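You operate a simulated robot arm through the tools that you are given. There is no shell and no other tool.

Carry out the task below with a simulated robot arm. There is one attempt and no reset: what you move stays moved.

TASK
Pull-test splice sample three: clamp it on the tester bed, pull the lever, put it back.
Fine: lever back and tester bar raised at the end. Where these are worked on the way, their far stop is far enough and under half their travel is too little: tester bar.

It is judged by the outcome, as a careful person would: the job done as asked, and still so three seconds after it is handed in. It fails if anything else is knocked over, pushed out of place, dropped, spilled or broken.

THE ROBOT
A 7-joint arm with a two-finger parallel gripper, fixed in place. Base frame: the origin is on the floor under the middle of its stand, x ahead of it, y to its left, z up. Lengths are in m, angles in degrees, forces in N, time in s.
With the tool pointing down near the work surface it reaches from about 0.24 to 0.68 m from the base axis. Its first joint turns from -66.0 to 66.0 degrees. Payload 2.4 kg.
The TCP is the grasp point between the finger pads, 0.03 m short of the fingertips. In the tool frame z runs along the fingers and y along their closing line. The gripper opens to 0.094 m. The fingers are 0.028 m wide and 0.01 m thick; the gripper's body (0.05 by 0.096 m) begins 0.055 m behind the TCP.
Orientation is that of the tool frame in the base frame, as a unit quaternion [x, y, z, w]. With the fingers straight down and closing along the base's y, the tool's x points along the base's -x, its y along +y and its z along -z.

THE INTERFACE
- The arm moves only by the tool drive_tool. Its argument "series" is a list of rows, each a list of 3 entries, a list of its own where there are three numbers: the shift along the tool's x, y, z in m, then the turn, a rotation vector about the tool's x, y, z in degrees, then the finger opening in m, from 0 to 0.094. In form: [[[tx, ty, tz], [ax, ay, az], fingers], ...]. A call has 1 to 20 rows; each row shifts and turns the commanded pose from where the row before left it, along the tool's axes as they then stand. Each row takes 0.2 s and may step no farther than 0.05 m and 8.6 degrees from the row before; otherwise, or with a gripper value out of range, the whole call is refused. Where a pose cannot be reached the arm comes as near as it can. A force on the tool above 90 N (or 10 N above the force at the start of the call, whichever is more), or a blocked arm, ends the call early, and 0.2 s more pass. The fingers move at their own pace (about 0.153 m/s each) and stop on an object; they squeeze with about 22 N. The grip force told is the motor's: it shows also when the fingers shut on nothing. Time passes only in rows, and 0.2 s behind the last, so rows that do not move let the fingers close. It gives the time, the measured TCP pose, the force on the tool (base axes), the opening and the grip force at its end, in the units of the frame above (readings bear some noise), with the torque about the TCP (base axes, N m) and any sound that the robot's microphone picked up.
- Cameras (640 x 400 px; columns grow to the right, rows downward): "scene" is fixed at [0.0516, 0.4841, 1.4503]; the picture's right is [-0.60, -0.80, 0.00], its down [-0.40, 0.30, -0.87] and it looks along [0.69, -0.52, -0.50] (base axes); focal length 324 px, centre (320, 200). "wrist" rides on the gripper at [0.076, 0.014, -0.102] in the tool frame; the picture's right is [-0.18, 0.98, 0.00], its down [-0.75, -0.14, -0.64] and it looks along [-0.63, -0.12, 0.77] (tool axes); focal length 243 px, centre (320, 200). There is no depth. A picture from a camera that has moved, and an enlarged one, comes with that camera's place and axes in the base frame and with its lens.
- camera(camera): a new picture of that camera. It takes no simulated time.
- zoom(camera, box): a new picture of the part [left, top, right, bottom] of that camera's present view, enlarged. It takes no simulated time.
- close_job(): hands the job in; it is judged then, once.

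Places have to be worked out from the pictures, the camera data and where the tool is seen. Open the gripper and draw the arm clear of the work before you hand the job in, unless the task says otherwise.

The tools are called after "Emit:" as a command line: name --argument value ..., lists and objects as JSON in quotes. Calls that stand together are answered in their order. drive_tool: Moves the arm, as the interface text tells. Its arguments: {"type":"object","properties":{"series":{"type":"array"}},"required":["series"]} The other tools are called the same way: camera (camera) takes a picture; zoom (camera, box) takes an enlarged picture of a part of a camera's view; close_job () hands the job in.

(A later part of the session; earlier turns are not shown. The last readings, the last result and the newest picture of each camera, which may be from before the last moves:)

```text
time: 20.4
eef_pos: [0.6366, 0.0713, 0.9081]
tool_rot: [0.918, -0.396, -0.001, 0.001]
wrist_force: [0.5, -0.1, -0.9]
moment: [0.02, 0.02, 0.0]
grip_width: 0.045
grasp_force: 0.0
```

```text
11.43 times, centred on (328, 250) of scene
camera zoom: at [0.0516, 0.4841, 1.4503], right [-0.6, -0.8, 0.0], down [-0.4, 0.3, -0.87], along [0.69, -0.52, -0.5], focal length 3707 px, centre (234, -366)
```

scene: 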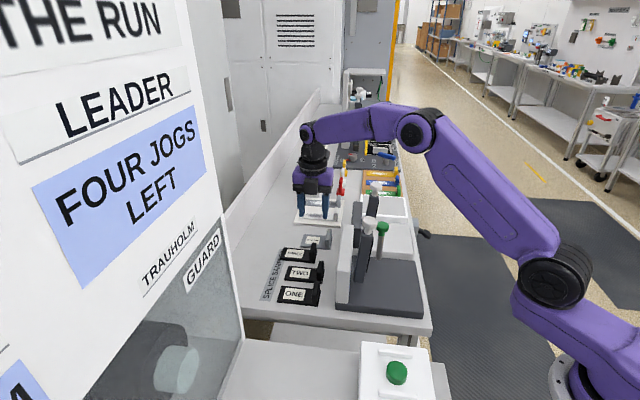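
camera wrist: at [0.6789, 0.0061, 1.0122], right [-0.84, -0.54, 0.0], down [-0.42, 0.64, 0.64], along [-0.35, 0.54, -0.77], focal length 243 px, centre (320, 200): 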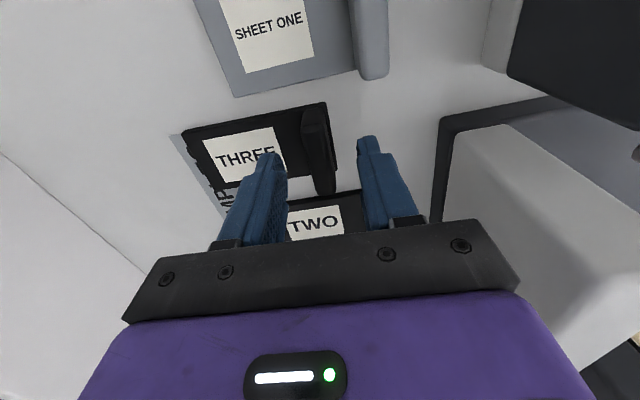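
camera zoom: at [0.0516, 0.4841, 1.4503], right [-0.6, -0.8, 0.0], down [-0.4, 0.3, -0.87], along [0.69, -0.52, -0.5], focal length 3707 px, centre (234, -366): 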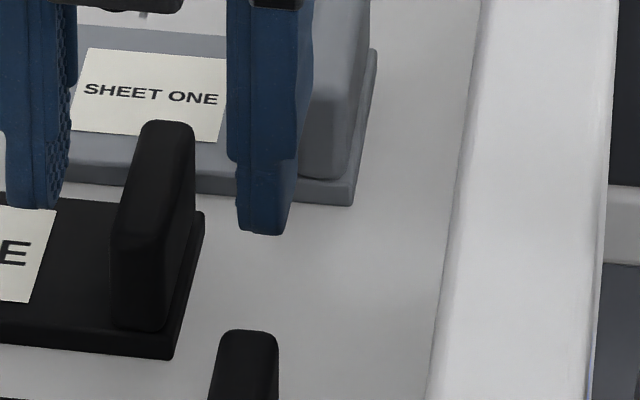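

Tab top Z≈0.886, centred in the fingers within ~2 mm. I descend 20 mm more so the tips end just above the plate.

Emit:
drive_tool --series '[[[0, 0, 0.007], [0, 0, 0], 0.045], [[0, 0, 0.007], [0, 0, 0], 0.045], [[0, 0, 0.005], [0, 0, 0], 0.045], [[0, 0, 0], [0, 0, 0], 0.045]]'

Emit:
zoom --camera "scene" --box '[305, 232, 350, 267]'

Emit:
zoom --camera "wrist" --box '[230, 90, 410, 220]'

```text
time: 21.4
eef_pos: [0.6366, 0.0703, 0.8902]
tool_rot: [0.919, -0.394, 0.0, 0.0]
wrist_force: [0.8, -0.3, 0.2]
moment: [-0.02, 0.0, 0.02]
grip_width: 0.0453
grasp_force: 0.0
```

```text
11.43 times, centred on (328, 250) of scene
camera zoom: at [0.0516, 0.4841, 1.4503], right [-0.6, -0.8, 0.0], down [-0.4, 0.3, -0.87], along [0.69, -0.52, -0.5], focal length 3707 px, centre (234, -366)
```

zoom: 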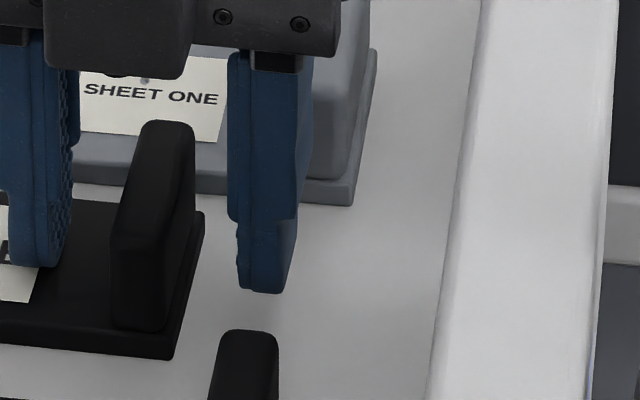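

```text
3.08 times, centred on (320, 155) of wrist
camera zoom: at [0.6791, 0.0059, 0.9939], right [-0.84, -0.54, 0.0], down [-0.42, 0.64, 0.64], along [-0.35, 0.54, -0.77], focal length 746 px, centre (320, 338)
```

zoom: 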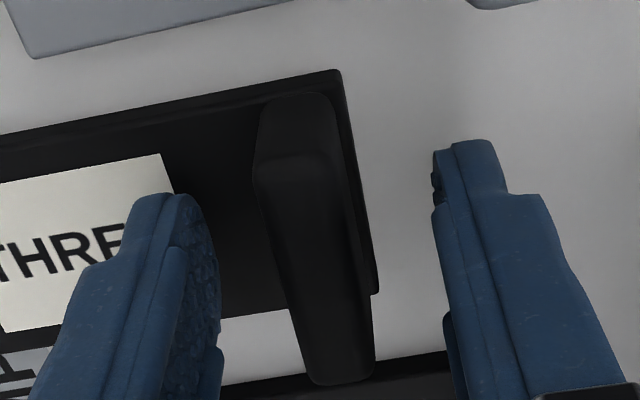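

No contact; the fingers straddle the thin tab. I lower 3 mm more and close.

Emit:
drive_tool --series '[[[0, 0, 0.003], [0, 0, 0], 0.045], [[0, 0, 0], [0, 0, 0], 0.02], [[0, 0, 0], [0, 0, 0], 0.002], [[0, 0, 0], [0, 0, 0], 0.002]]'

Emit:
zoom --camera "wrist" --box '[230, 90, 410, 220]'

```text
time: 22.4
eef_pos: [0.6384, 0.0707, 0.8885]
tool_rot: [0.918, -0.397, 0.001, -0.001]
wrist_force: [0.8, -1.4, 14.4]
moment: [0.06, 0.04, 0.11]
grip_width: 0.0177
grasp_force: 22.1
```

```text
3.08 times, centred on (320, 155) of wrist
camera zoom: at [0.6797, 0.0057, 0.9921], right [-0.84, -0.54, 0.0], down [-0.42, 0.64, 0.64], along [-0.34, 0.54, -0.77], focal length 746 px, centre (320, 338)
```

zoom: 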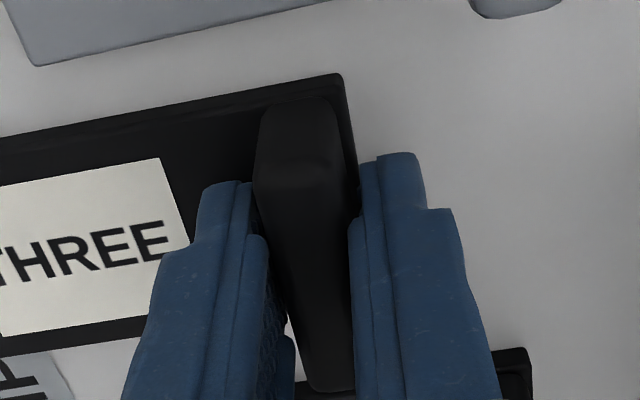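

Gripped on the tab (0.0177, 22 N), tips just resting on the plate (14 N up). I lift slowly and check that it comes along.

Emit:
drive_tool --series '[[[0, 0, -0.003], [0, 0, 0], 0.002], [[0, 0, -0.005], [0, 0, 0], 0.002], [[0, 0, -0.007], [0, 0, 0], 0.002], [[0, 0, -0.005], [0, 0, 0], 0.002], [[0, 0, 0], [0, 0, 0], 0.002]]'

Emit:
zoom --camera "scene" --box '[270, 200, 360, 280]'

Emit:
zoom --camera "wrist" --box '[200, 60, 440, 240]'

```text
time: 23.6
eef_pos: [0.6374, 0.0708, 0.9067]
tool_rot: [0.919, -0.395, 0.0, 0.0]
wrist_force: [-0.4, 0.0, -1.3]
moment: [0.02, 0.04, 0.02]
grip_width: 0.0175
grasp_force: 22.0
```

```text
5.00 times, centred on (315, 240) of scene
camera zoom: at [0.0516, 0.4841, 1.4503], right [-0.6, -0.8, 0.0], down [-0.4, 0.3, -0.87], along [0.69, -0.52, -0.5], focal length 1622 px, centre (345, 0)
```

zoom: 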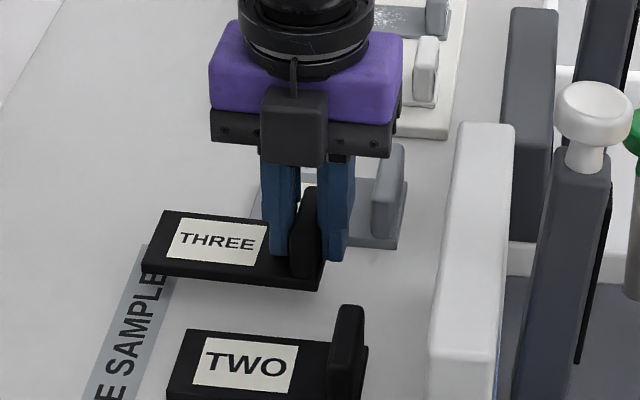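

```text
2.22 times, centred on (320, 150) of wrist
camera zoom: at [0.679, 0.006, 1.0109], right [-0.84, -0.54, 0.0], down [-0.41, 0.64, 0.64], along [-0.35, 0.54, -0.77], focal length 539 px, centre (320, 311)
```

zoom: 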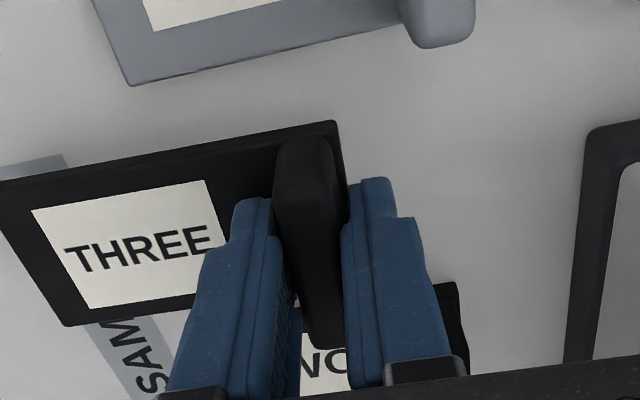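

The sample is held firmly and lifted level (≈1.3 N). I raise it, pull back slightly while rising to z≈1.10, and turn it −88° so the plate points along the bench.

Emit:
drive_tool --series '[[[0, 0, -0.025], [0, 0, 0], 0.002], [[0, 0, -0.033], [0, 0, 0], 0.002], [[0, 0, -0.033], [0, 0, 0], 0.002], [[0, 0, -0.033], [0, 0, 0], 0.002], [[-0.0075, 0.0099, -0.0233], [0, 0, 0], 0.002], [[-0.0075, 0.0099, -0.0233], [0, 0, 0], 0.002], [[-0.0075, 0.0099, -0.0233], [0, 0, 0], 0.002], [[0, 0, 0], [0, 0, 0], 0.002]]'

Emit:
camera --camera "scene"

Emit:
camera --camera "wrist"

```text
time: 25.4
eef_pos: [0.5991, 0.0664, 1.1003]
tool_rot: [0.919, -0.395, 0.0, 0.0]
wrist_force: [0.0, 0.3, -0.2]
moment: [0.01, -0.02, -0.02]
grip_width: 0.0174
grasp_force: 21.5
```

```text
taken
```

scene: 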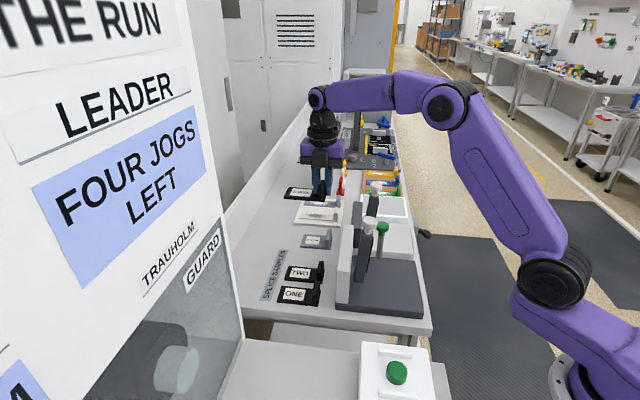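

```text
taken
camera wrist: at [0.6418, 0.0017, 1.2051], right [-0.84, -0.54, 0.0], down [-0.41, 0.64, 0.64], along [-0.35, 0.54, -0.77], focal length 243 px, centre (320, 200)
```

wrist: 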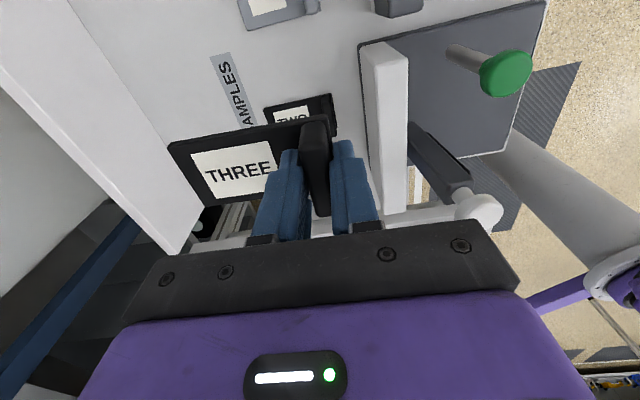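

Held securely at z=1.10. Now I turn it −88° about vertical so the plate points along the bench, tab at the near end.

Emit:
drive_tool --series '[[[0, 0, 0], [0, 0, 8.04], 0.002], [[0, 0, 0], [0, 0, 8.04], 0.002], [[0, 0, 0], [0, 0, 8.04], 0.002], [[0, 0, 0], [0, 0, 8.04], 0.002], [[0, 0, 0], [0, 0, 8.04], 0.002], [[0, 0, 0], [0, 0, 8.04], 0.002], [[0, 0, 0], [0, 0, 8.04], 0.002], [[0, 0, 0], [0, 0, 8.04], 0.002], [[0, 0, 0], [0, 0, 8.04], 0.002], [[0, 0, 0], [0, 0, 8.04], 0.002], [[0, 0, 0], [0, 0, 8.0], 0.002], [[0, 0, 0], [0, 0, 0], 0.002]]'

Emit:
camera --camera "wrist"

```text
time: 28.0
eef_pos: [0.5992, 0.0675, 1.1001]
tool_rot: [-0.382, 0.924, 0.0, 0.0]
wrist_force: [0.1, -0.1, -1.3]
moment: [0.02, 0.0, 0.0]
grip_width: 0.0177
grasp_force: 22.4
```

```text
taken
camera wrist: at [0.5359, 0.0233, 1.2049], right [-0.56, 0.83, 0.0], down [0.63, 0.43, 0.64], along [0.53, 0.36, -0.77], focal length 243 px, centre (320, 200)
```

wrist: 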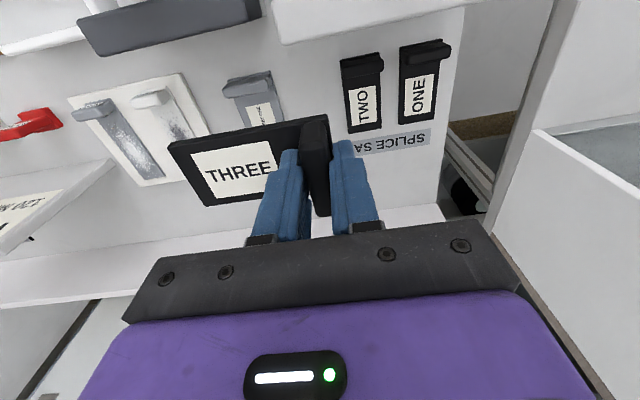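

Now I rise to z=1.16 and carry the sample over the tester to above the bed's near half (tab end toward the bench end).

Emit:
drive_tool --series '[[[0, 0, -0.03], [0, 0, 0], 0.002], [[0, 0, -0.03], [0, 0, 0], 0.002], [[0.0342, 0.0263, 0], [0, 0, 0], 0.002], [[0.0342, 0.0263, 0], [0, 0, 0], 0.002], [[0.0342, 0.0263, 0], [0, 0, 0], 0.002], [[0.0342, 0.0263, 0], [0, 0, 0], 0.002], [[0.0342, 0.0263, 0], [0, 0, 0], 0.002], [[0, 0, 0], [0, 0, 0], 0.002]]'

Emit:
camera --camera "wrist"

Emit:
camera --camera "scene"

```text
time: 29.8
eef_pos: [0.385, 0.0395, 1.1618]
tool_rot: [-0.382, 0.924, 0.0, -0.001]
wrist_force: [0.5, 0.4, -0.2]
moment: [-0.01, 0.01, 0.02]
grip_width: 0.0176
grasp_force: 21.6
```

```text
taken
camera wrist: at [0.3212, -0.0044, 1.2651], right [-0.56, 0.83, 0.0], down [0.63, 0.43, 0.64], along [0.53, 0.36, -0.77], focal length 243 px, centre (320, 200)
```

wrist: 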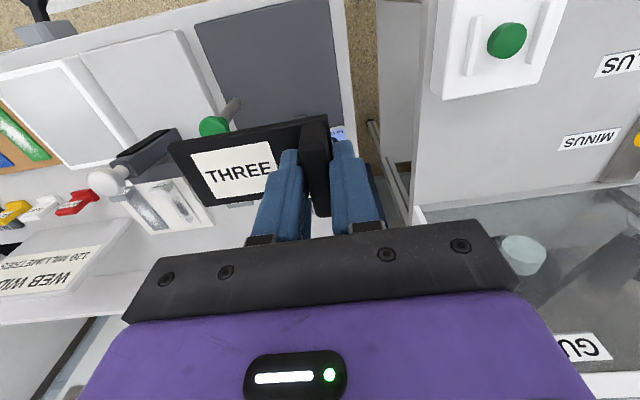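

```text
taken
```

scene: 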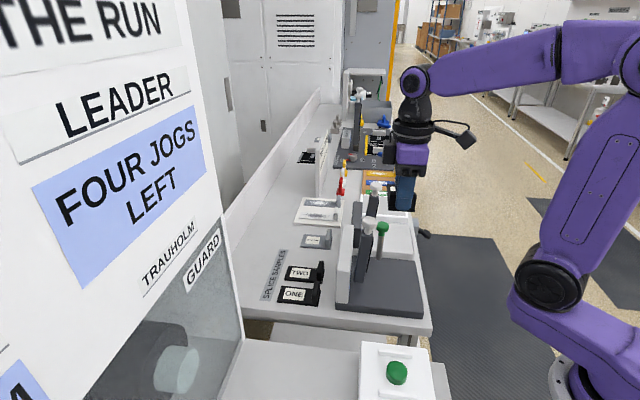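

I zoom to pin down the bed's edges, the bar and lever relative to the tool.

Emit:
zoom --camera "wrist" --box '[180, 0, 380, 150]'

Emit:
zoom --camera "scene" --box '[320, 160, 440, 320]'

```text
2.67 times, centred on (280, 75) of wrist
camera zoom: at [0.3212, -0.0044, 1.2651], right [-0.56, 0.83, 0.0], down [0.63, 0.43, 0.64], along [0.53, 0.36, -0.77], focal length 647 px, centre (427, 533)
```

zoom: 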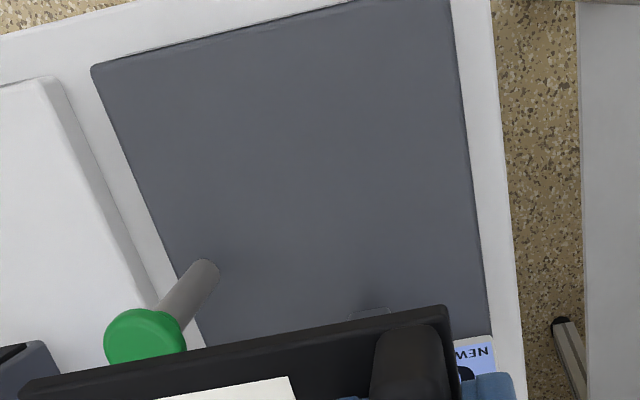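

```text
2.50 times, centred on (380, 240) of scene
camera zoom: at [0.0516, 0.4841, 1.4503], right [-0.6, -0.8, 0.0], down [-0.4, 0.3, -0.87], along [0.69, -0.52, -0.5], focal length 811 px, centre (170, 100)
```

zoom: 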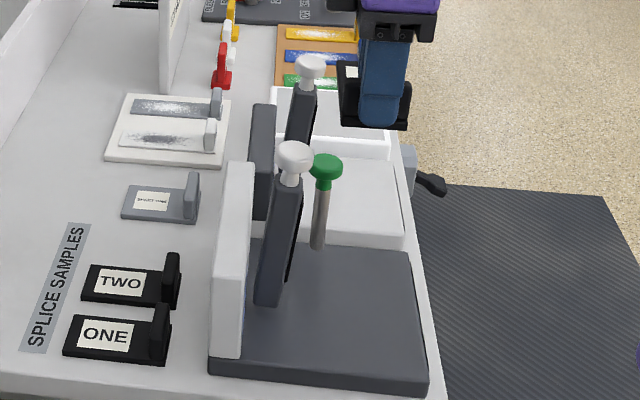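

Bed measured in the tool frame: TCP is 0.025 from the near end, 0.077 from the front edge; bar at 0.071 from the near end, lever at 0.15. I shift 15 mm toward the front and 4 mm toward the near end for clearance, and descend to z≈0.935.

Emit:
drive_tool --series '[[[0.0146, 0.004, 0], [0, 0, 0], 0.002], [[0, 0, 0.04], [0, 0, 0], 0.002], [[0, 0, 0.04], [0, 0, 0], 0.002], [[0, 0, 0.04], [0, 0, 0], 0.002], [[0, 0, 0.04], [0, 0, 0], 0.002], [[0, 0, 0.04], [0, 0, 0], 0.002], [[0, 0, 0.026], [0, 0, 0], 0.002], [[0, 0, 0], [0, 0, 0], 0.002]]'

Emit:
camera --camera "wrist"

Emit:
zoom --camera "scene" --box '[320, 160, 440, 320]'

```text
time: 31.6
eef_pos: [0.3737, 0.0318, 0.9347]
tool_rot: [-0.383, 0.924, 0.0, 0.0]
wrist_force: [0.4, -1.3, -0.7]
moment: [0.02, 0.02, -0.01]
grip_width: 0.0179
grasp_force: 22.2
```

```text
taken
camera wrist: at [0.3091, -0.012, 1.0389], right [-0.56, 0.83, 0.0], down [0.63, 0.43, 0.64], along [0.53, 0.36, -0.77], focal length 243 px, centre (320, 200)
```

wrist: 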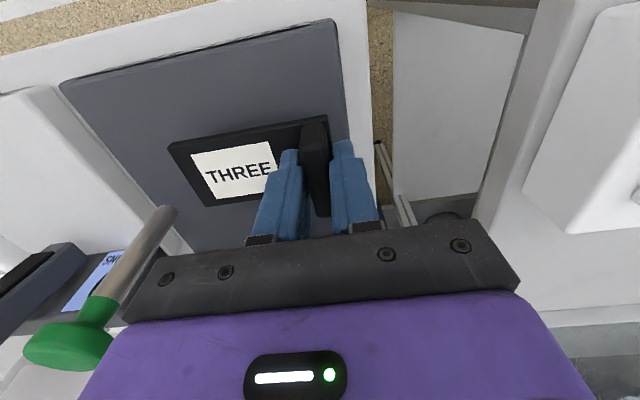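

```text
2.50 times, centred on (380, 240) of scene
camera zoom: at [0.0516, 0.4841, 1.4503], right [-0.6, -0.8, 0.0], down [-0.4, 0.3, -0.87], along [0.69, -0.52, -0.5], focal length 811 px, centre (170, 100)
```

zoom: 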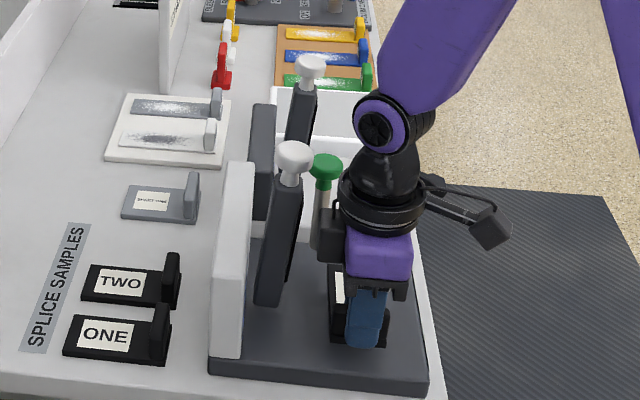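

The sample is just above the bed, clear of bar and lever. I lower gently toward contact.

Emit:
drive_tool --series '[[[0, 0, 0.008], [0, 0, 0], 0.002], [[0, 0, 0.008], [0, 0, 0], 0.002], [[0, 0, 0.004], [0, 0, 0], 0.002], [[0, 0, 0], [0, 0, 0], 0.002]]'

```text
time: 32.6
eef_pos: [0.3732, 0.0314, 0.9144]
tool_rot: [-0.383, 0.924, 0.0, 0.0]
wrist_force: [0.1, 0.3, -0.6]
moment: [-0.02, 0.01, -0.01]
grip_width: 0.0175
grasp_force: 22.4
```

Emit:
drive_tool --series '[[[0, 0, 0.002], [0, 0, 0], 0.002], [[0, 0, 0.002], [0, 0, 0], 0.002], [[0, 0, 0], [0, 0, 0], 0.002]]'

Emit:
zoom --camera "scene" --box '[360, 220, 430, 310]'

```text
time: 33.4
eef_pos: [0.3732, 0.0312, 0.9123]
tool_rot: [-0.383, 0.924, 0.0, 0.002]
wrist_force: [-11.5, 0.8, 71.2]
moment: [-0.65, -0.02, -0.21]
grip_width: 0.0179
grasp_force: 22.4
```

```text
4.44 times, centred on (395, 265) of scene
camera zoom: at [0.0504, 0.4841, 1.4503], right [-0.6, -0.8, 0.0], down [-0.4, 0.3, -0.87], along [0.69, -0.52, -0.5], focal length 1442 px, centre (-13, -89)
```

zoom: 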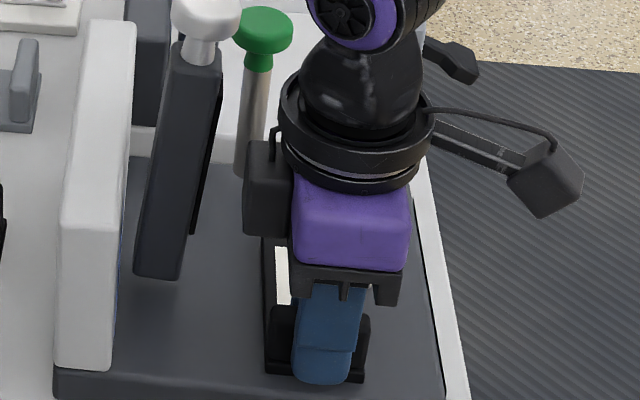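

Firm contact with the bed (stiff: 71 N). I back off 1.5 mm and then release.

Emit:
drive_tool --series '[[[0, 0, -0.0015], [0, 0, 0], 0.002], [[0, 0, 0], [0, 0, 0], 0.002]]'

```text
time: 34.0
eef_pos: [0.3721, 0.0309, 0.9122]
tool_rot: [-0.383, 0.924, -0.001, 0.001]
wrist_force: [-2.3, 0.6, 32.1]
moment: [-0.32, -0.37, -0.06]
grip_width: 0.0178
grasp_force: 22.2
```

Emit:
drive_tool --series '[[[0, 0, -0.0012], [0, 0, 0], 0.002], [[0, 0, 0], [0, 0, 0], 0.002], [[0, 0, 0], [0, 0, 0], 0.03], [[0, 0, 0], [0, 0, 0], 0.045], [[0, 0, 0], [0, 0, 0], 0.045]]'

Emit:
camera --camera "wrist"

```text
time: 35.2
eef_pos: [0.3723, 0.0313, 0.913]
tool_rot: [-0.383, 0.924, 0.0, -0.001]
wrist_force: [0.1, 0.0, 0.4]
moment: [-0.01, -0.01, 0.01]
grip_width: 0.0451
grasp_force: 0.2
```

```text
taken
camera wrist: at [0.3089, -0.012, 1.0175], right [-0.56, 0.83, 0.0], down [0.63, 0.43, 0.64], along [0.53, 0.36, -0.77], focal length 243 px, centre (320, 200)
```

wrist: 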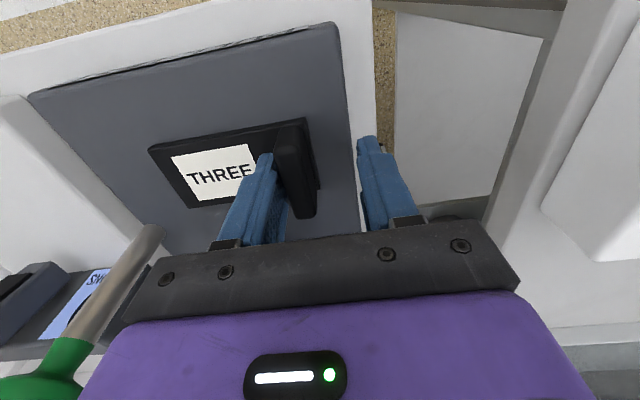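

Released on the bed. I rise straight up and look at where it lies.

Emit:
drive_tool --series '[[[0, 0, -0.01], [0, 0, 0], 0.045], [[0, 0, -0.03], [0, 0, 0], 0.045], [[0, 0, -0.045], [0, 0, 0], 0.045], [[0, 0, -0.045], [0, 0, 0], 0.045], [[0, 0, -0.045], [0, 0, 0], 0.045], [[0, 0, -0.025], [0, 0, 0], 0.045], [[0, 0, 0], [0, 0, 0], 0.045]]'

Emit:
camera --camera "wrist"

Emit:
zoom --camera "scene" --box '[320, 180, 440, 320]'

```text
time: 36.8
eef_pos: [0.3721, 0.0307, 1.1145]
tool_rot: [-0.383, 0.924, 0.0, 0.0]
wrist_force: [-0.5, 0.0, -0.5]
moment: [-0.05, 0.02, 0.02]
grip_width: 0.045
grasp_force: 0.1
```

```text
taken
camera wrist: at [0.3092, -0.0125, 1.2183], right [-0.56, 0.83, 0.0], down [0.63, 0.43, 0.64], along [0.53, 0.36, -0.77], focal length 243 px, centre (320, 200)
```

wrist: 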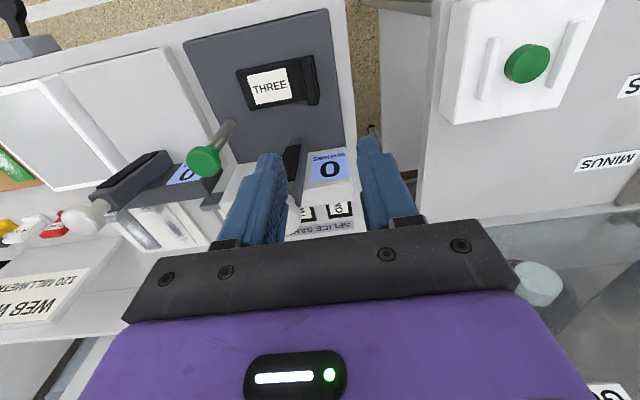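

```text
2.86 times, centred on (380, 250) of scene
camera zoom: at [0.0516, 0.4841, 1.4503], right [-0.6, -0.8, 0.0], down [-0.4, 0.3, -0.87], along [0.69, -0.52, -0.5], focal length 927 px, centre (149, 57)
```

zoom: 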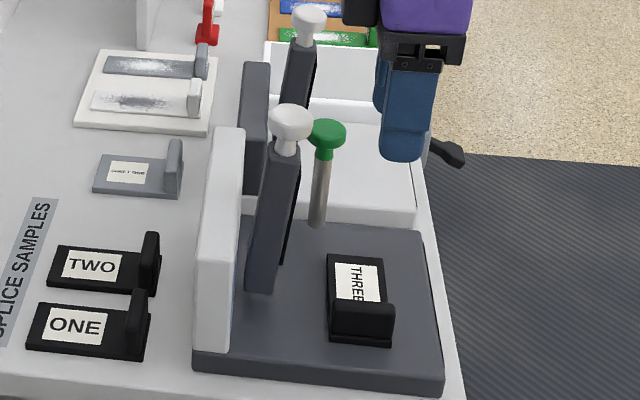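

Sample lies flat on the bed. I zoom to measure its position relative to the bar.

Emit:
zoom --camera "wrist" --box '[170, 0, 370, 150]'

Emit:
zoom --camera "wrist" --box '[170, 90, 370, 240]'

```text
2.67 times, centred on (270, 75) of wrist
camera zoom: at [0.3092, -0.0125, 1.2183], right [-0.56, 0.83, 0.0], down [0.63, 0.43, 0.64], along [0.53, 0.36, -0.77], focal length 647 px, centre (453, 533)
```

zoom: 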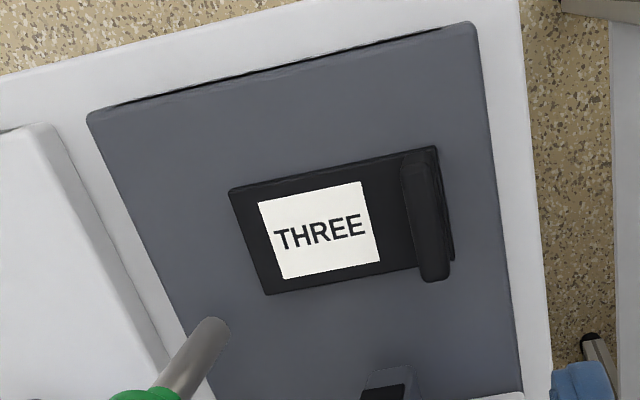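

```text
2.67 times, centred on (270, 165) of wrist
camera zoom: at [0.3092, -0.0125, 1.2183], right [-0.56, 0.83, 0.0], down [0.63, 0.43, 0.64], along [0.53, 0.36, -0.77], focal length 647 px, centre (453, 293)
```

zoom: 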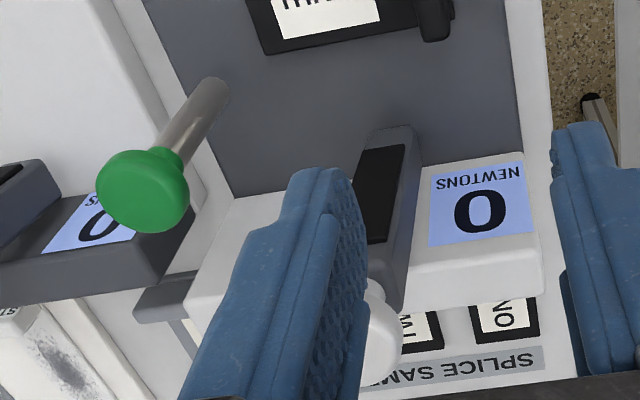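

Plate spans e1 0.026–0.126, e2 0.040–0.091 in the bed frame; the bar (e1 0.058–0.083) will cross it with the tab clear. Next I move above the bar's white knob, fingers open, to locate it precisely.

Emit:
drive_tool --series '[[[0, 0, -0.045], [0, 0, 0], 0.07], [[-0.018, -0.025, 0], [0, 0, 0], 0.07], [[-0.019, -0.025, 0], [0, 0, 0], 0.07], [[0, 0, 0], [0, 0, 0], 0.07]]'

Emit:
camera --camera "wrist"

Emit:
zoom --camera "wrist" --box '[220, 60, 420, 220]'

Emit:
zoom --camera "scene" --box '[330, 170, 410, 270]'

```text
time: 37.8
eef_pos: [0.4358, 0.0209, 1.1581]
tool_rot: [-0.383, 0.924, 0.0, 0.0]
wrist_force: [0.4, -0.1, -0.5]
moment: [0.0, 0.02, -0.03]
grip_width: 0.0699
grasp_force: 0.0
```

```text
taken
camera wrist: at [0.3718, -0.022, 1.2622], right [-0.56, 0.83, 0.0], down [0.63, 0.43, 0.64], along [0.53, 0.36, -0.77], focal length 243 px, centre (320, 200)
```

wrist: 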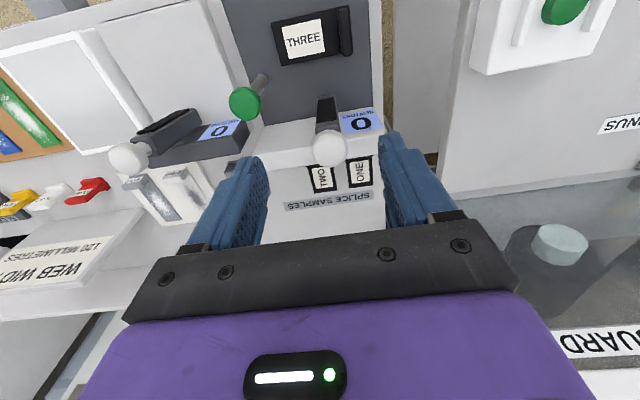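

```text
2.50 times, centred on (320, 140) of wrist
camera zoom: at [0.3718, -0.022, 1.2622], right [-0.56, 0.83, 0.0], down [0.63, 0.43, 0.64], along [0.53, 0.36, -0.77], focal length 606 px, centre (320, 350)
```

zoom: 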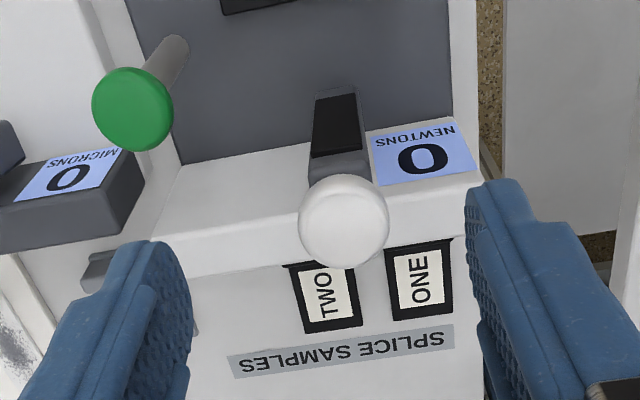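

```text
4.00 times, centred on (370, 220) of scene
camera zoom: at [0.0516, 0.4841, 1.4503], right [-0.6, -0.8, 0.0], down [-0.4, 0.3, -0.87], along [0.69, -0.52, -0.5], focal length 1297 px, centre (120, 120)
```

zoom: 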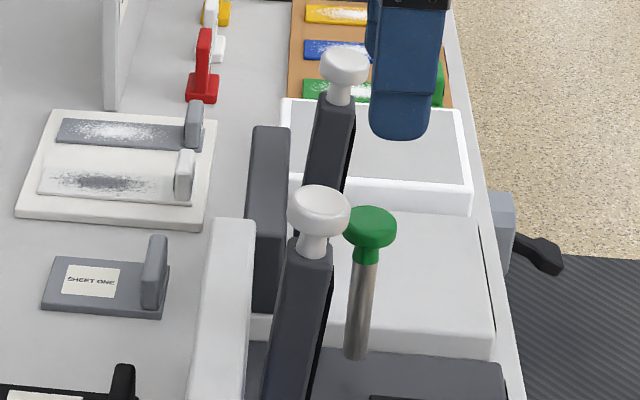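

Knob centre: e1≈0.070, e2≈0.135, z≈1.052 (≈(0.4585,0.046) base). I centre over it, descend and close on it along the hinge axis direction.

Emit:
drive_tool --series '[[[-0.034, 0.0018, 0], [0, 0, 0], 0.07], [[0, 0, 0.035], [0, 0, 0], 0.07], [[0, 0, 0.035], [0, 0, 0], 0.07], [[0, 0, 0.028], [0, 0, 0], 0.07], [[0, 0, 0], [0, 0, 0], 0.05], [[0, 0, 0], [0, 0, 0], 0.03], [[0, 0, 0], [0, 0, 0], 0.02], [[0, 0, 0], [0, 0, 0], 0.02]]'

Emit:
camera --camera "wrist"

Emit:
zoom --camera "scene" --box '[330, 170, 430, 300]'

```text
time: 39.6
eef_pos: [0.458, 0.0464, 1.0603]
tool_rot: [-0.382, 0.924, 0.0, 0.0]
wrist_force: [3.3, 0.3, -9.7]
moment: [0.19, -0.29, -0.01]
grip_width: 0.0329
grasp_force: 45.4
```

```text
taken
camera wrist: at [0.3937, 0.0038, 1.1637], right [-0.56, 0.83, 0.0], down [0.63, 0.43, 0.64], along [0.53, 0.36, -0.77], focal length 243 px, centre (320, 200)
```

wrist: 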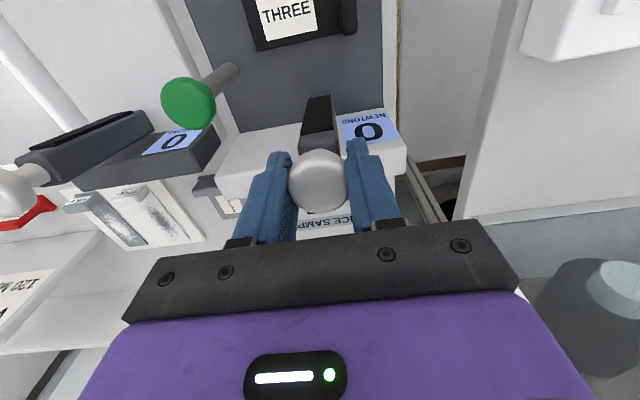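

```text
3.08 times, centred on (380, 235) of scene
camera zoom: at [0.0518, 0.4841, 1.4502], right [-0.6, -0.8, 0.0], down [-0.4, 0.3, -0.87], along [0.69, -0.52, -0.5], focal length 998 px, centre (135, 92)
```

zoom: 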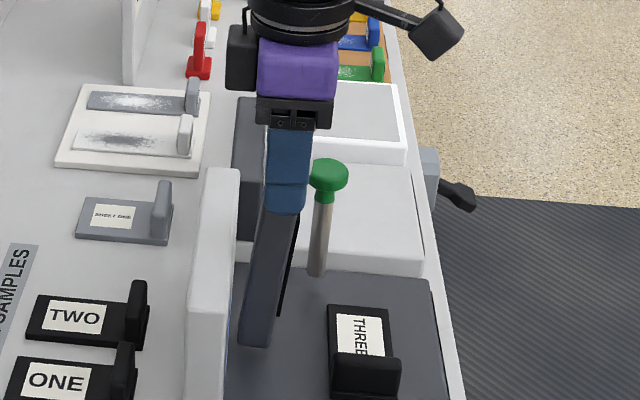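

The knob is held. I start the bar down along its arc (pivot ≈ e2 0.149, z 0.89, radius 0.163) in small stages, watching the force.

Emit:
drive_tool --series '[[[0.0101, 0, 0.001], [0, 0, 0], 0.02], [[0.0101, 0, 0.002], [0, 0, 0], 0.02], [[0.0109, 0, 0.0027], [0, 0, 0], 0.02], [[0.0109, 0, 0.0035], [0, 0, 0], 0.02], [[0, 0, 0], [0, 0, 0], 0.02]]'

Emit:
zoom --camera "scene" --box '[330, 170, 430, 300]'

Emit:
camera --camera "wrist"

```text
time: 40.8
eef_pos: [0.4274, 0.018, 1.0513]
tool_rot: [-0.383, 0.924, -0.001, 0.0]
wrist_force: [5.4, 3.5, 8.1]
moment: [0.92, -0.98, 0.02]
grip_width: 0.033
grasp_force: 44.5
```

```text
3.08 times, centred on (380, 235) of scene
camera zoom: at [0.0516, 0.4841, 1.4502], right [-0.6, -0.8, 0.0], down [-0.4, 0.3, -0.87], along [0.69, -0.52, -0.5], focal length 998 px, centre (135, 92)
```

zoom: 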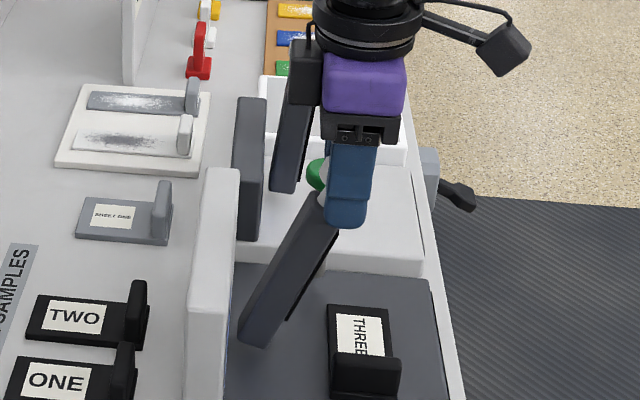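

```text
taken
camera wrist: at [0.3636, -0.026, 1.1557], right [-0.56, 0.83, 0.0], down [0.63, 0.43, 0.64], along [0.53, 0.36, -0.77], focal length 243 px, centre (320, 200)
```

wrist: 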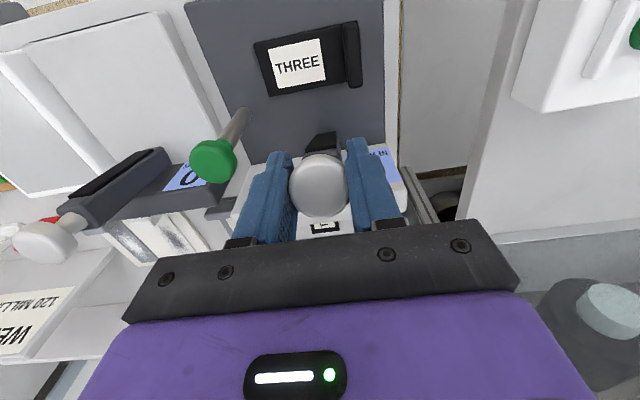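

The bar follows well. Continue along the arc to ~44°.

Emit:
drive_tool --series '[[[0.0105, 0, 0.0042], [0, 0, 0], 0.02], [[0.0102, 0, 0.005], [0, 0, 0], 0.02], [[0.0099, 0, 0.0057], [0, 0, 0], 0.02], [[0.0094, 0, 0.0064], [0, 0, 0], 0.02], [[0.009, 0, 0.007], [0, 0, 0], 0.02], [[0.0084, 0, 0.0075], [0, 0, 0], 0.02], [[0, 0, 0], [0, 0, 0], 0.02]]'

Emit:
zoom --camera "scene" --box '[330, 170, 430, 300]'

Emit:
camera --camera "wrist"

```text
time: 42.4
eef_pos: [0.3877, -0.0228, 1.0153]
tool_rot: [-0.383, 0.924, 0.0, 0.0]
wrist_force: [5.3, 1.8, 4.3]
moment: [0.62, -0.71, -0.08]
grip_width: 0.0334
grasp_force: 44.7
```

```text
3.08 times, centred on (380, 235) of scene
camera zoom: at [0.0516, 0.4841, 1.4502], right [-0.6, -0.8, 0.0], down [-0.4, 0.3, -0.87], along [0.69, -0.52, -0.5], focal length 998 px, centre (135, 92)
```

zoom: 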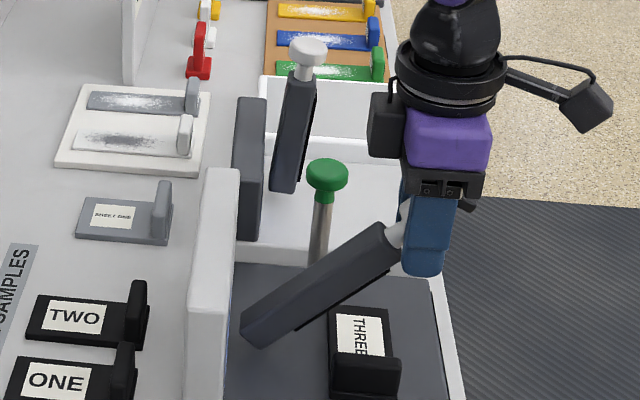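

```text
taken
camera wrist: at [0.3232, -0.0666, 1.1192], right [-0.56, 0.83, 0.0], down [0.63, 0.43, 0.64], along [0.53, 0.36, -0.77], focal length 243 px, centre (320, 200)
```

wrist: 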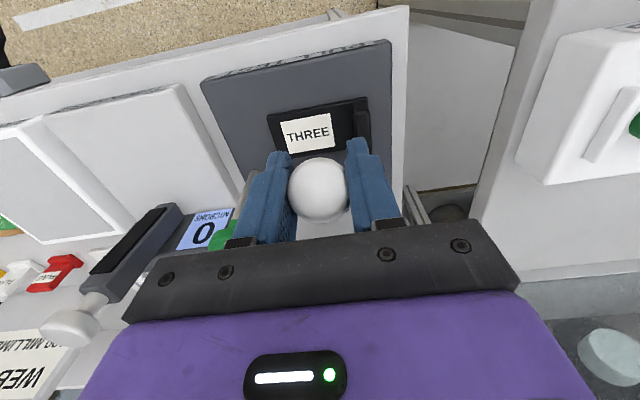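

Forces stay small. Continue to ~76°.

Emit:
drive_tool --series '[[[0.0078, 0, 0.0082], [0, 0, 0], 0.02], [[0.0073, 0, 0.0087], [0, 0, 0], 0.02], [[0.0066, 0, 0.0092], [0, 0, 0], 0.02], [[0.0061, 0, 0.0096], [0, 0, 0], 0.02], [[0.0053, 0, 0.01], [0, 0, 0], 0.02], [[0.0047, 0, 0.0104], [0, 0, 0], 0.02], [[0.0038, 0, 0.0107], [0, 0, 0], 0.02], [[0.0032, 0, 0.0109], [0, 0, 0], 0.02], [[0, 0, 0], [0, 0, 0], 0.02]]'

Emit:
zoom --camera "scene" --box '[330, 190, 440, 320]'

Emit:
camera --camera "wrist"

```text
time: 44.4
eef_pos: [0.3546, -0.055, 0.9379]
tool_rot: [-0.383, 0.924, 0.0, 0.0]
wrist_force: [1.0, -5.4, 6.6]
moment: [0.57, -0.66, -0.08]
grip_width: 0.033
grasp_force: 44.8
```

```text
3.08 times, centred on (385, 255) of scene
camera zoom: at [0.0515, 0.4839, 1.4503], right [-0.6, -0.8, 0.0], down [-0.4, 0.3, -0.87], along [0.69, -0.52, -0.5], focal length 998 px, centre (120, 31)
```

zoom: 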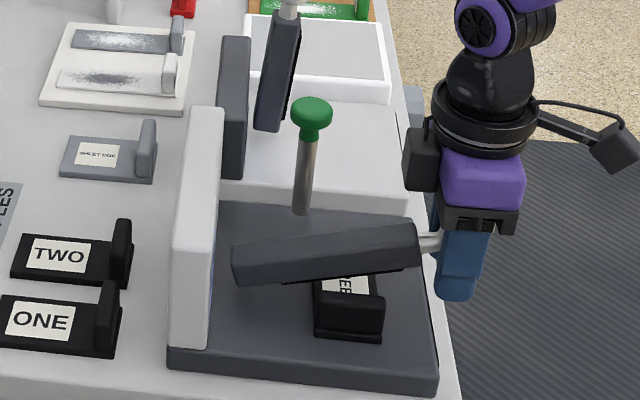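

```text
taken
camera wrist: at [0.2914, -0.0984, 1.0422], right [-0.56, 0.83, 0.0], down [0.63, 0.43, 0.64], along [0.53, 0.36, -0.77], focal length 243 px, centre (320, 200)
```

wrist: 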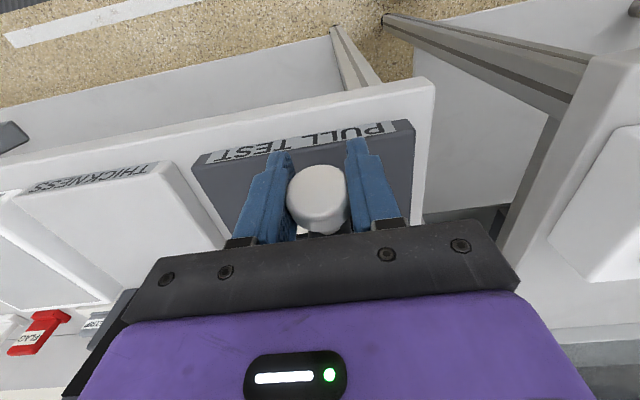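

About 76° down. I go on in finer steps toward the stop.

Emit:
drive_tool --series '[[[0.0014, 0, 0.0055], [0, 0, 0], 0.02], [[0.0012, 0, 0.0055], [0, 0, 0], 0.02], [[0.001, 0, 0.005], [0, 0, 0], 0.02], [[0, 0, 0], [0, 0, 0], 0.02]]'

```text
time: 45.4
eef_pos: [0.352, -0.0572, 0.9215]
tool_rot: [-0.384, 0.924, 0.0, 0.0]
wrist_force: [2.4, -1.6, 6.2]
moment: [0.69, -0.73, -0.02]
grip_width: 0.0331
grasp_force: 45.6
```

Emit:
drive_tool --series '[[[0.0006, 0, 0.005], [0, 0, 0], 0.02], [[0.0005, 0, 0.004], [0, 0, 0], 0.02], [[0, 0, 0], [0, 0, 0], 0.02]]'

Emit:
zoom --camera "scene" --box '[340, 220, 430, 310]'

```text
time: 46.2
eef_pos: [0.3523, -0.058, 0.9127]
tool_rot: [-0.381, 0.925, 0.001, 0.001]
wrist_force: [1.6, -7.2, 7.4]
moment: [0.69, -0.82, 0.03]
grip_width: 0.033
grasp_force: 44.7
```

```text
4.44 times, centred on (385, 265) of scene
camera zoom: at [0.0515, 0.4839, 1.4503], right [-0.6, -0.8, 0.0], down [-0.4, 0.3, -0.87], along [0.69, -0.52, -0.5], focal length 1442 px, centre (31, -89)
```

zoom: 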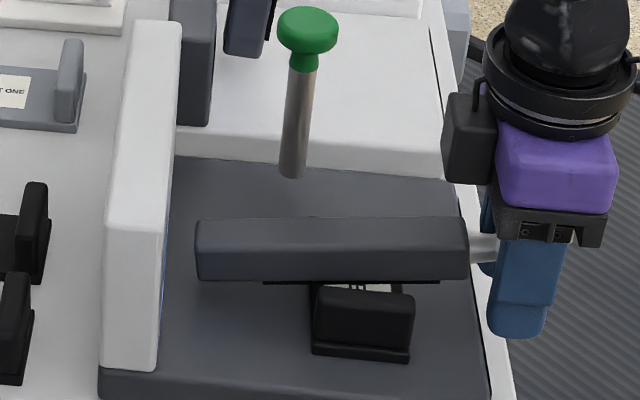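

Nearly flat over the sample. I continue in small steps until it seats.

Emit:
drive_tool --series '[[[0.0002, 0, 0.003], [0, 0, 0], 0.02], [[0.0002, 0, 0.003], [0, 0, 0], 0.02], [[0, 0, 0], [0, 0, 0], 0.02]]'

```text
time: 47.0
eef_pos: [0.3514, -0.0593, 0.9059]
tool_rot: [-0.381, 0.925, 0.0, 0.0]
wrist_force: [-0.4, -16.4, 7.2]
moment: [0.73, -0.69, -0.05]
grip_width: 0.0332
grasp_force: 45.0
```

Emit:
drive_tool --series '[[[0.0002, 0, 0.0025], [0, 0, 0], 0.02], [[0, 0, 0.0025], [0, 0, 0], 0.02], [[0, 0, 0], [0, 0, 0], 0.02]]'

Emit:
zoom --camera "scene" --box '[340, 220, 430, 310]'

```text
time: 47.6
eef_pos: [0.3505, -0.0589, 0.9045]
tool_rot: [-0.381, 0.924, -0.001, -0.001]
wrist_force: [-5.0, -2.4, 21.9]
moment: [0.08, 0.34, 0.09]
grip_width: 0.0332
grasp_force: 44.6
stopped in row 2: the force on the tool passed its limit at 107 N (the readings are from after the stop); the commanded pose is now the measured one
```

```text
4.44 times, centred on (385, 265) of scene
camera zoom: at [0.0512, 0.4841, 1.4503], right [-0.6, -0.8, 0.0], down [-0.4, 0.3, -0.87], along [0.69, -0.52, -0.5], focal length 1442 px, centre (31, -89)
```

zoom: 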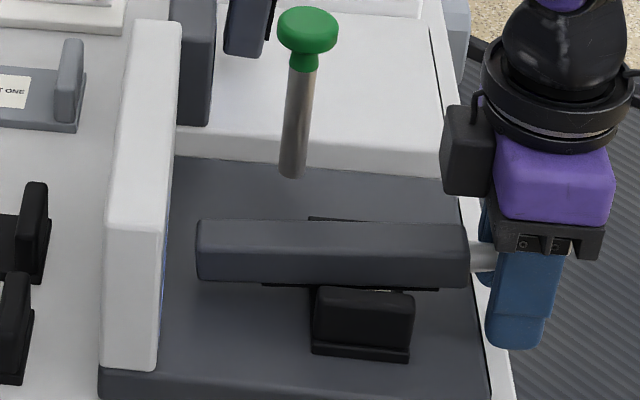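

The bar hit its stop on the clamped sample. I release the knob and rise.

Emit:
drive_tool --series '[[[0, 0, 0], [0, 0, 0], 0.05], [[0, 0, 0], [0, 0, 0], 0.07], [[0, 0, -0.02], [0, 0, 0], 0.07], [[0, 0, -0.04], [0, 0, 0], 0.07], [[0, 0, -0.045], [0, 0, 0], 0.07], [[0, 0, -0.045], [0, 0, 0], 0.07], [[0, 0, -0.045], [0, 0, 0], 0.07], [[0, 0, 0], [0, 0, 0], 0.07]]'

Emit:
camera --camera "wrist"

Emit:
zoom --camera "scene" --box '[330, 180, 440, 320]'

```text
time: 49.4
eef_pos: [0.3508, -0.058, 1.0982]
tool_rot: [-0.382, 0.924, 0.0, 0.001]
wrist_force: [0.3, -0.2, -1.2]
moment: [0.03, 0.01, 0.03]
grip_width: 0.07
grasp_force: 0.1
```

```text
taken
camera wrist: at [0.2874, -0.1015, 1.2026], right [-0.56, 0.83, 0.0], down [0.63, 0.43, 0.64], along [0.53, 0.36, -0.77], focal length 243 px, centre (320, 200)
```

wrist: 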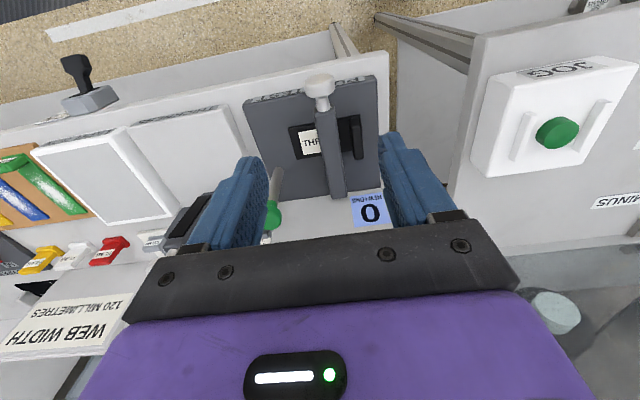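

```text
2.86 times, centred on (385, 250) of scene
camera zoom: at [0.0516, 0.4841, 1.4503], right [-0.6, -0.8, 0.0], down [-0.4, 0.3, -0.87], along [0.69, -0.52, -0.5], focal length 927 px, centre (134, 57)
```

zoom: 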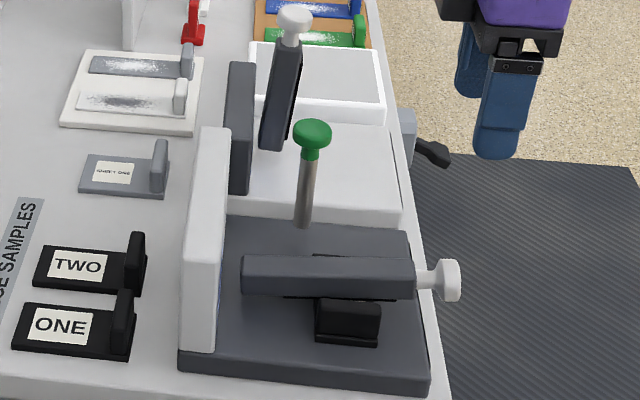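

The bar stays down with the sample clamped. Next I go above the green lever to locate it.

Emit:
drive_tool --series '[[[-0.0233, -0.0273, -0.01], [0, 0, 0], 0.07], [[-0.0233, -0.0273, -0.01], [0, 0, 0], 0.07], [[-0.0233, -0.0273, -0.01], [0, 0, 0], 0.07], [[0, 0, 0], [0, 0, 0], 0.07]]'

Emit:
camera --camera "wrist"

Emit:
zoom --camera "wrist" --box '[230, 50, 410, 200]'

Emit:
zoom --camera "scene" --box '[345, 205, 405, 265]'

```text
time: 50.4
eef_pos: [0.4584, -0.0669, 1.1282]
tool_rot: [-0.382, 0.924, 0.0, 0.001]
wrist_force: [-0.2, -0.3, -0.1]
moment: [0.02, 0.0, 0.01]
grip_width: 0.0703
grasp_force: 0.0
```

```text
taken
camera wrist: at [0.3953, -0.1104, 1.2333], right [-0.56, 0.83, 0.0], down [0.63, 0.43, 0.64], along [0.53, 0.36, -0.77], focal length 243 px, centre (320, 200)
```

wrist: 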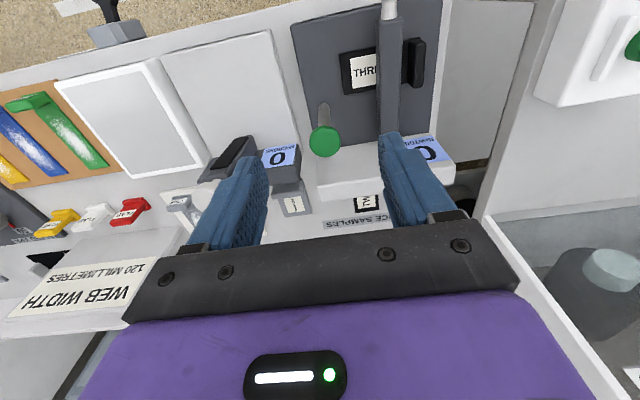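

```text
2.67 times, centred on (320, 125) of wrist
camera zoom: at [0.3953, -0.1104, 1.2333], right [-0.56, 0.83, 0.0], down [0.63, 0.43, 0.64], along [0.53, 0.36, -0.77], focal length 647 px, centre (320, 400)
```

zoom: 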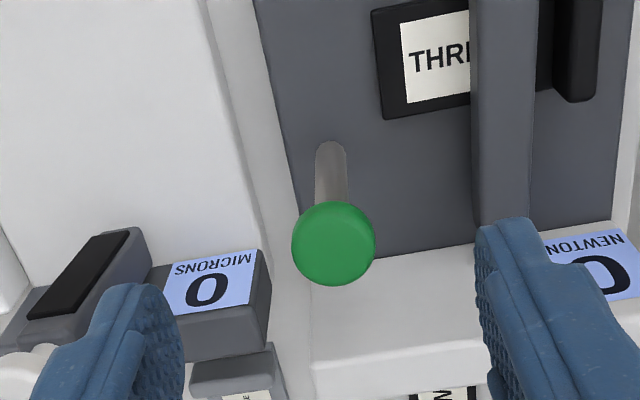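

```text
6.67 times, centred on (375, 235) of scene
camera zoom: at [0.0516, 0.4841, 1.4503], right [-0.6, -0.8, 0.0], down [-0.4, 0.3, -0.87], along [0.69, -0.52, -0.5], focal length 2162 px, centre (-47, -33)
```

zoom: 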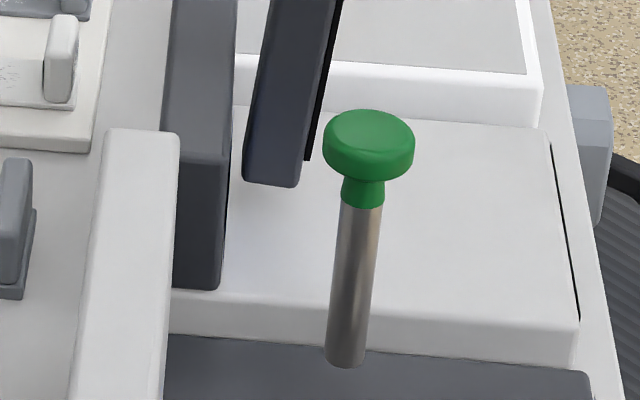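

Lever is upright: knob centre at e1≈0.153, e2≈0.0965, z≈0.99, base at bed level. I centre on it, descend and grip its knob.

Emit:
drive_tool --series '[[[-0.0405, -0.0027, 0], [0, 0, 0], 0.07], [[0, 0, 0.045], [0, 0, 0], 0.07], [[0, 0, 0.045], [0, 0, 0], 0.07], [[0, 0, 0.041], [0, 0, 0], 0.07], [[0, 0, 0], [0, 0, 0], 0.05], [[0, 0, 0], [0, 0, 0], 0.025], [[0, 0, 0], [0, 0, 0], 0.025]]'

Emit:
camera --camera "wrist"

Emit:
zoom --camera "scene" --box '[330, 180, 430, 300]'

```text
time: 52.0
eef_pos: [0.4903, -0.0391, 0.9985]
tool_rot: [-0.383, 0.924, 0.0, 0.0]
wrist_force: [-0.7, 2.0, -5.9]
moment: [0.07, -0.12, 0.01]
grip_width: 0.0325
grasp_force: 45.0
```

```text
taken
camera wrist: at [0.4266, -0.0833, 1.1021], right [-0.56, 0.83, 0.0], down [0.63, 0.43, 0.64], along [0.53, 0.36, -0.77], focal length 243 px, centre (320, 200)
```

wrist: 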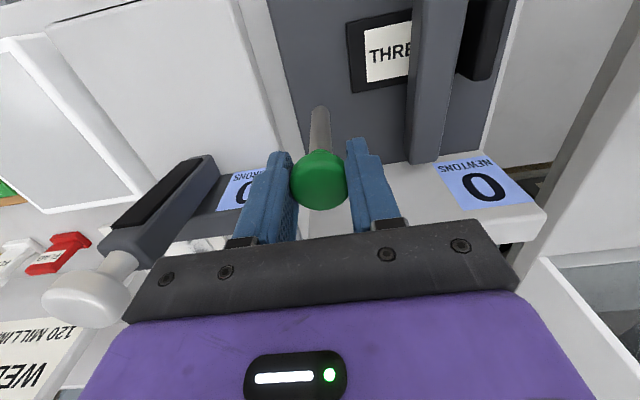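

```text
3.33 times, centred on (380, 240) of scene
camera zoom: at [0.0517, 0.4841, 1.4502], right [-0.6, -0.8, 0.0], down [-0.4, 0.3, -0.87], along [0.69, -0.52, -0.5], focal length 1081 px, centre (120, 67)
```

zoom: 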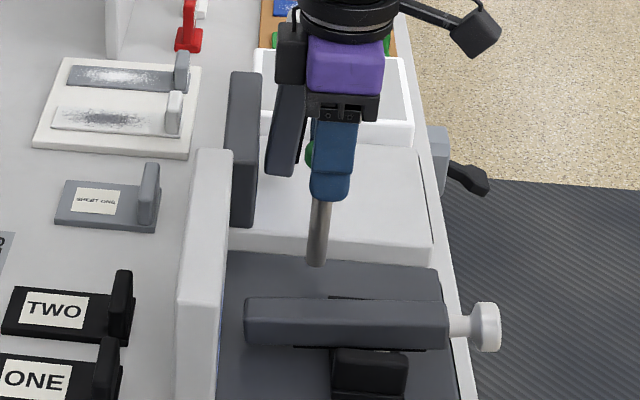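

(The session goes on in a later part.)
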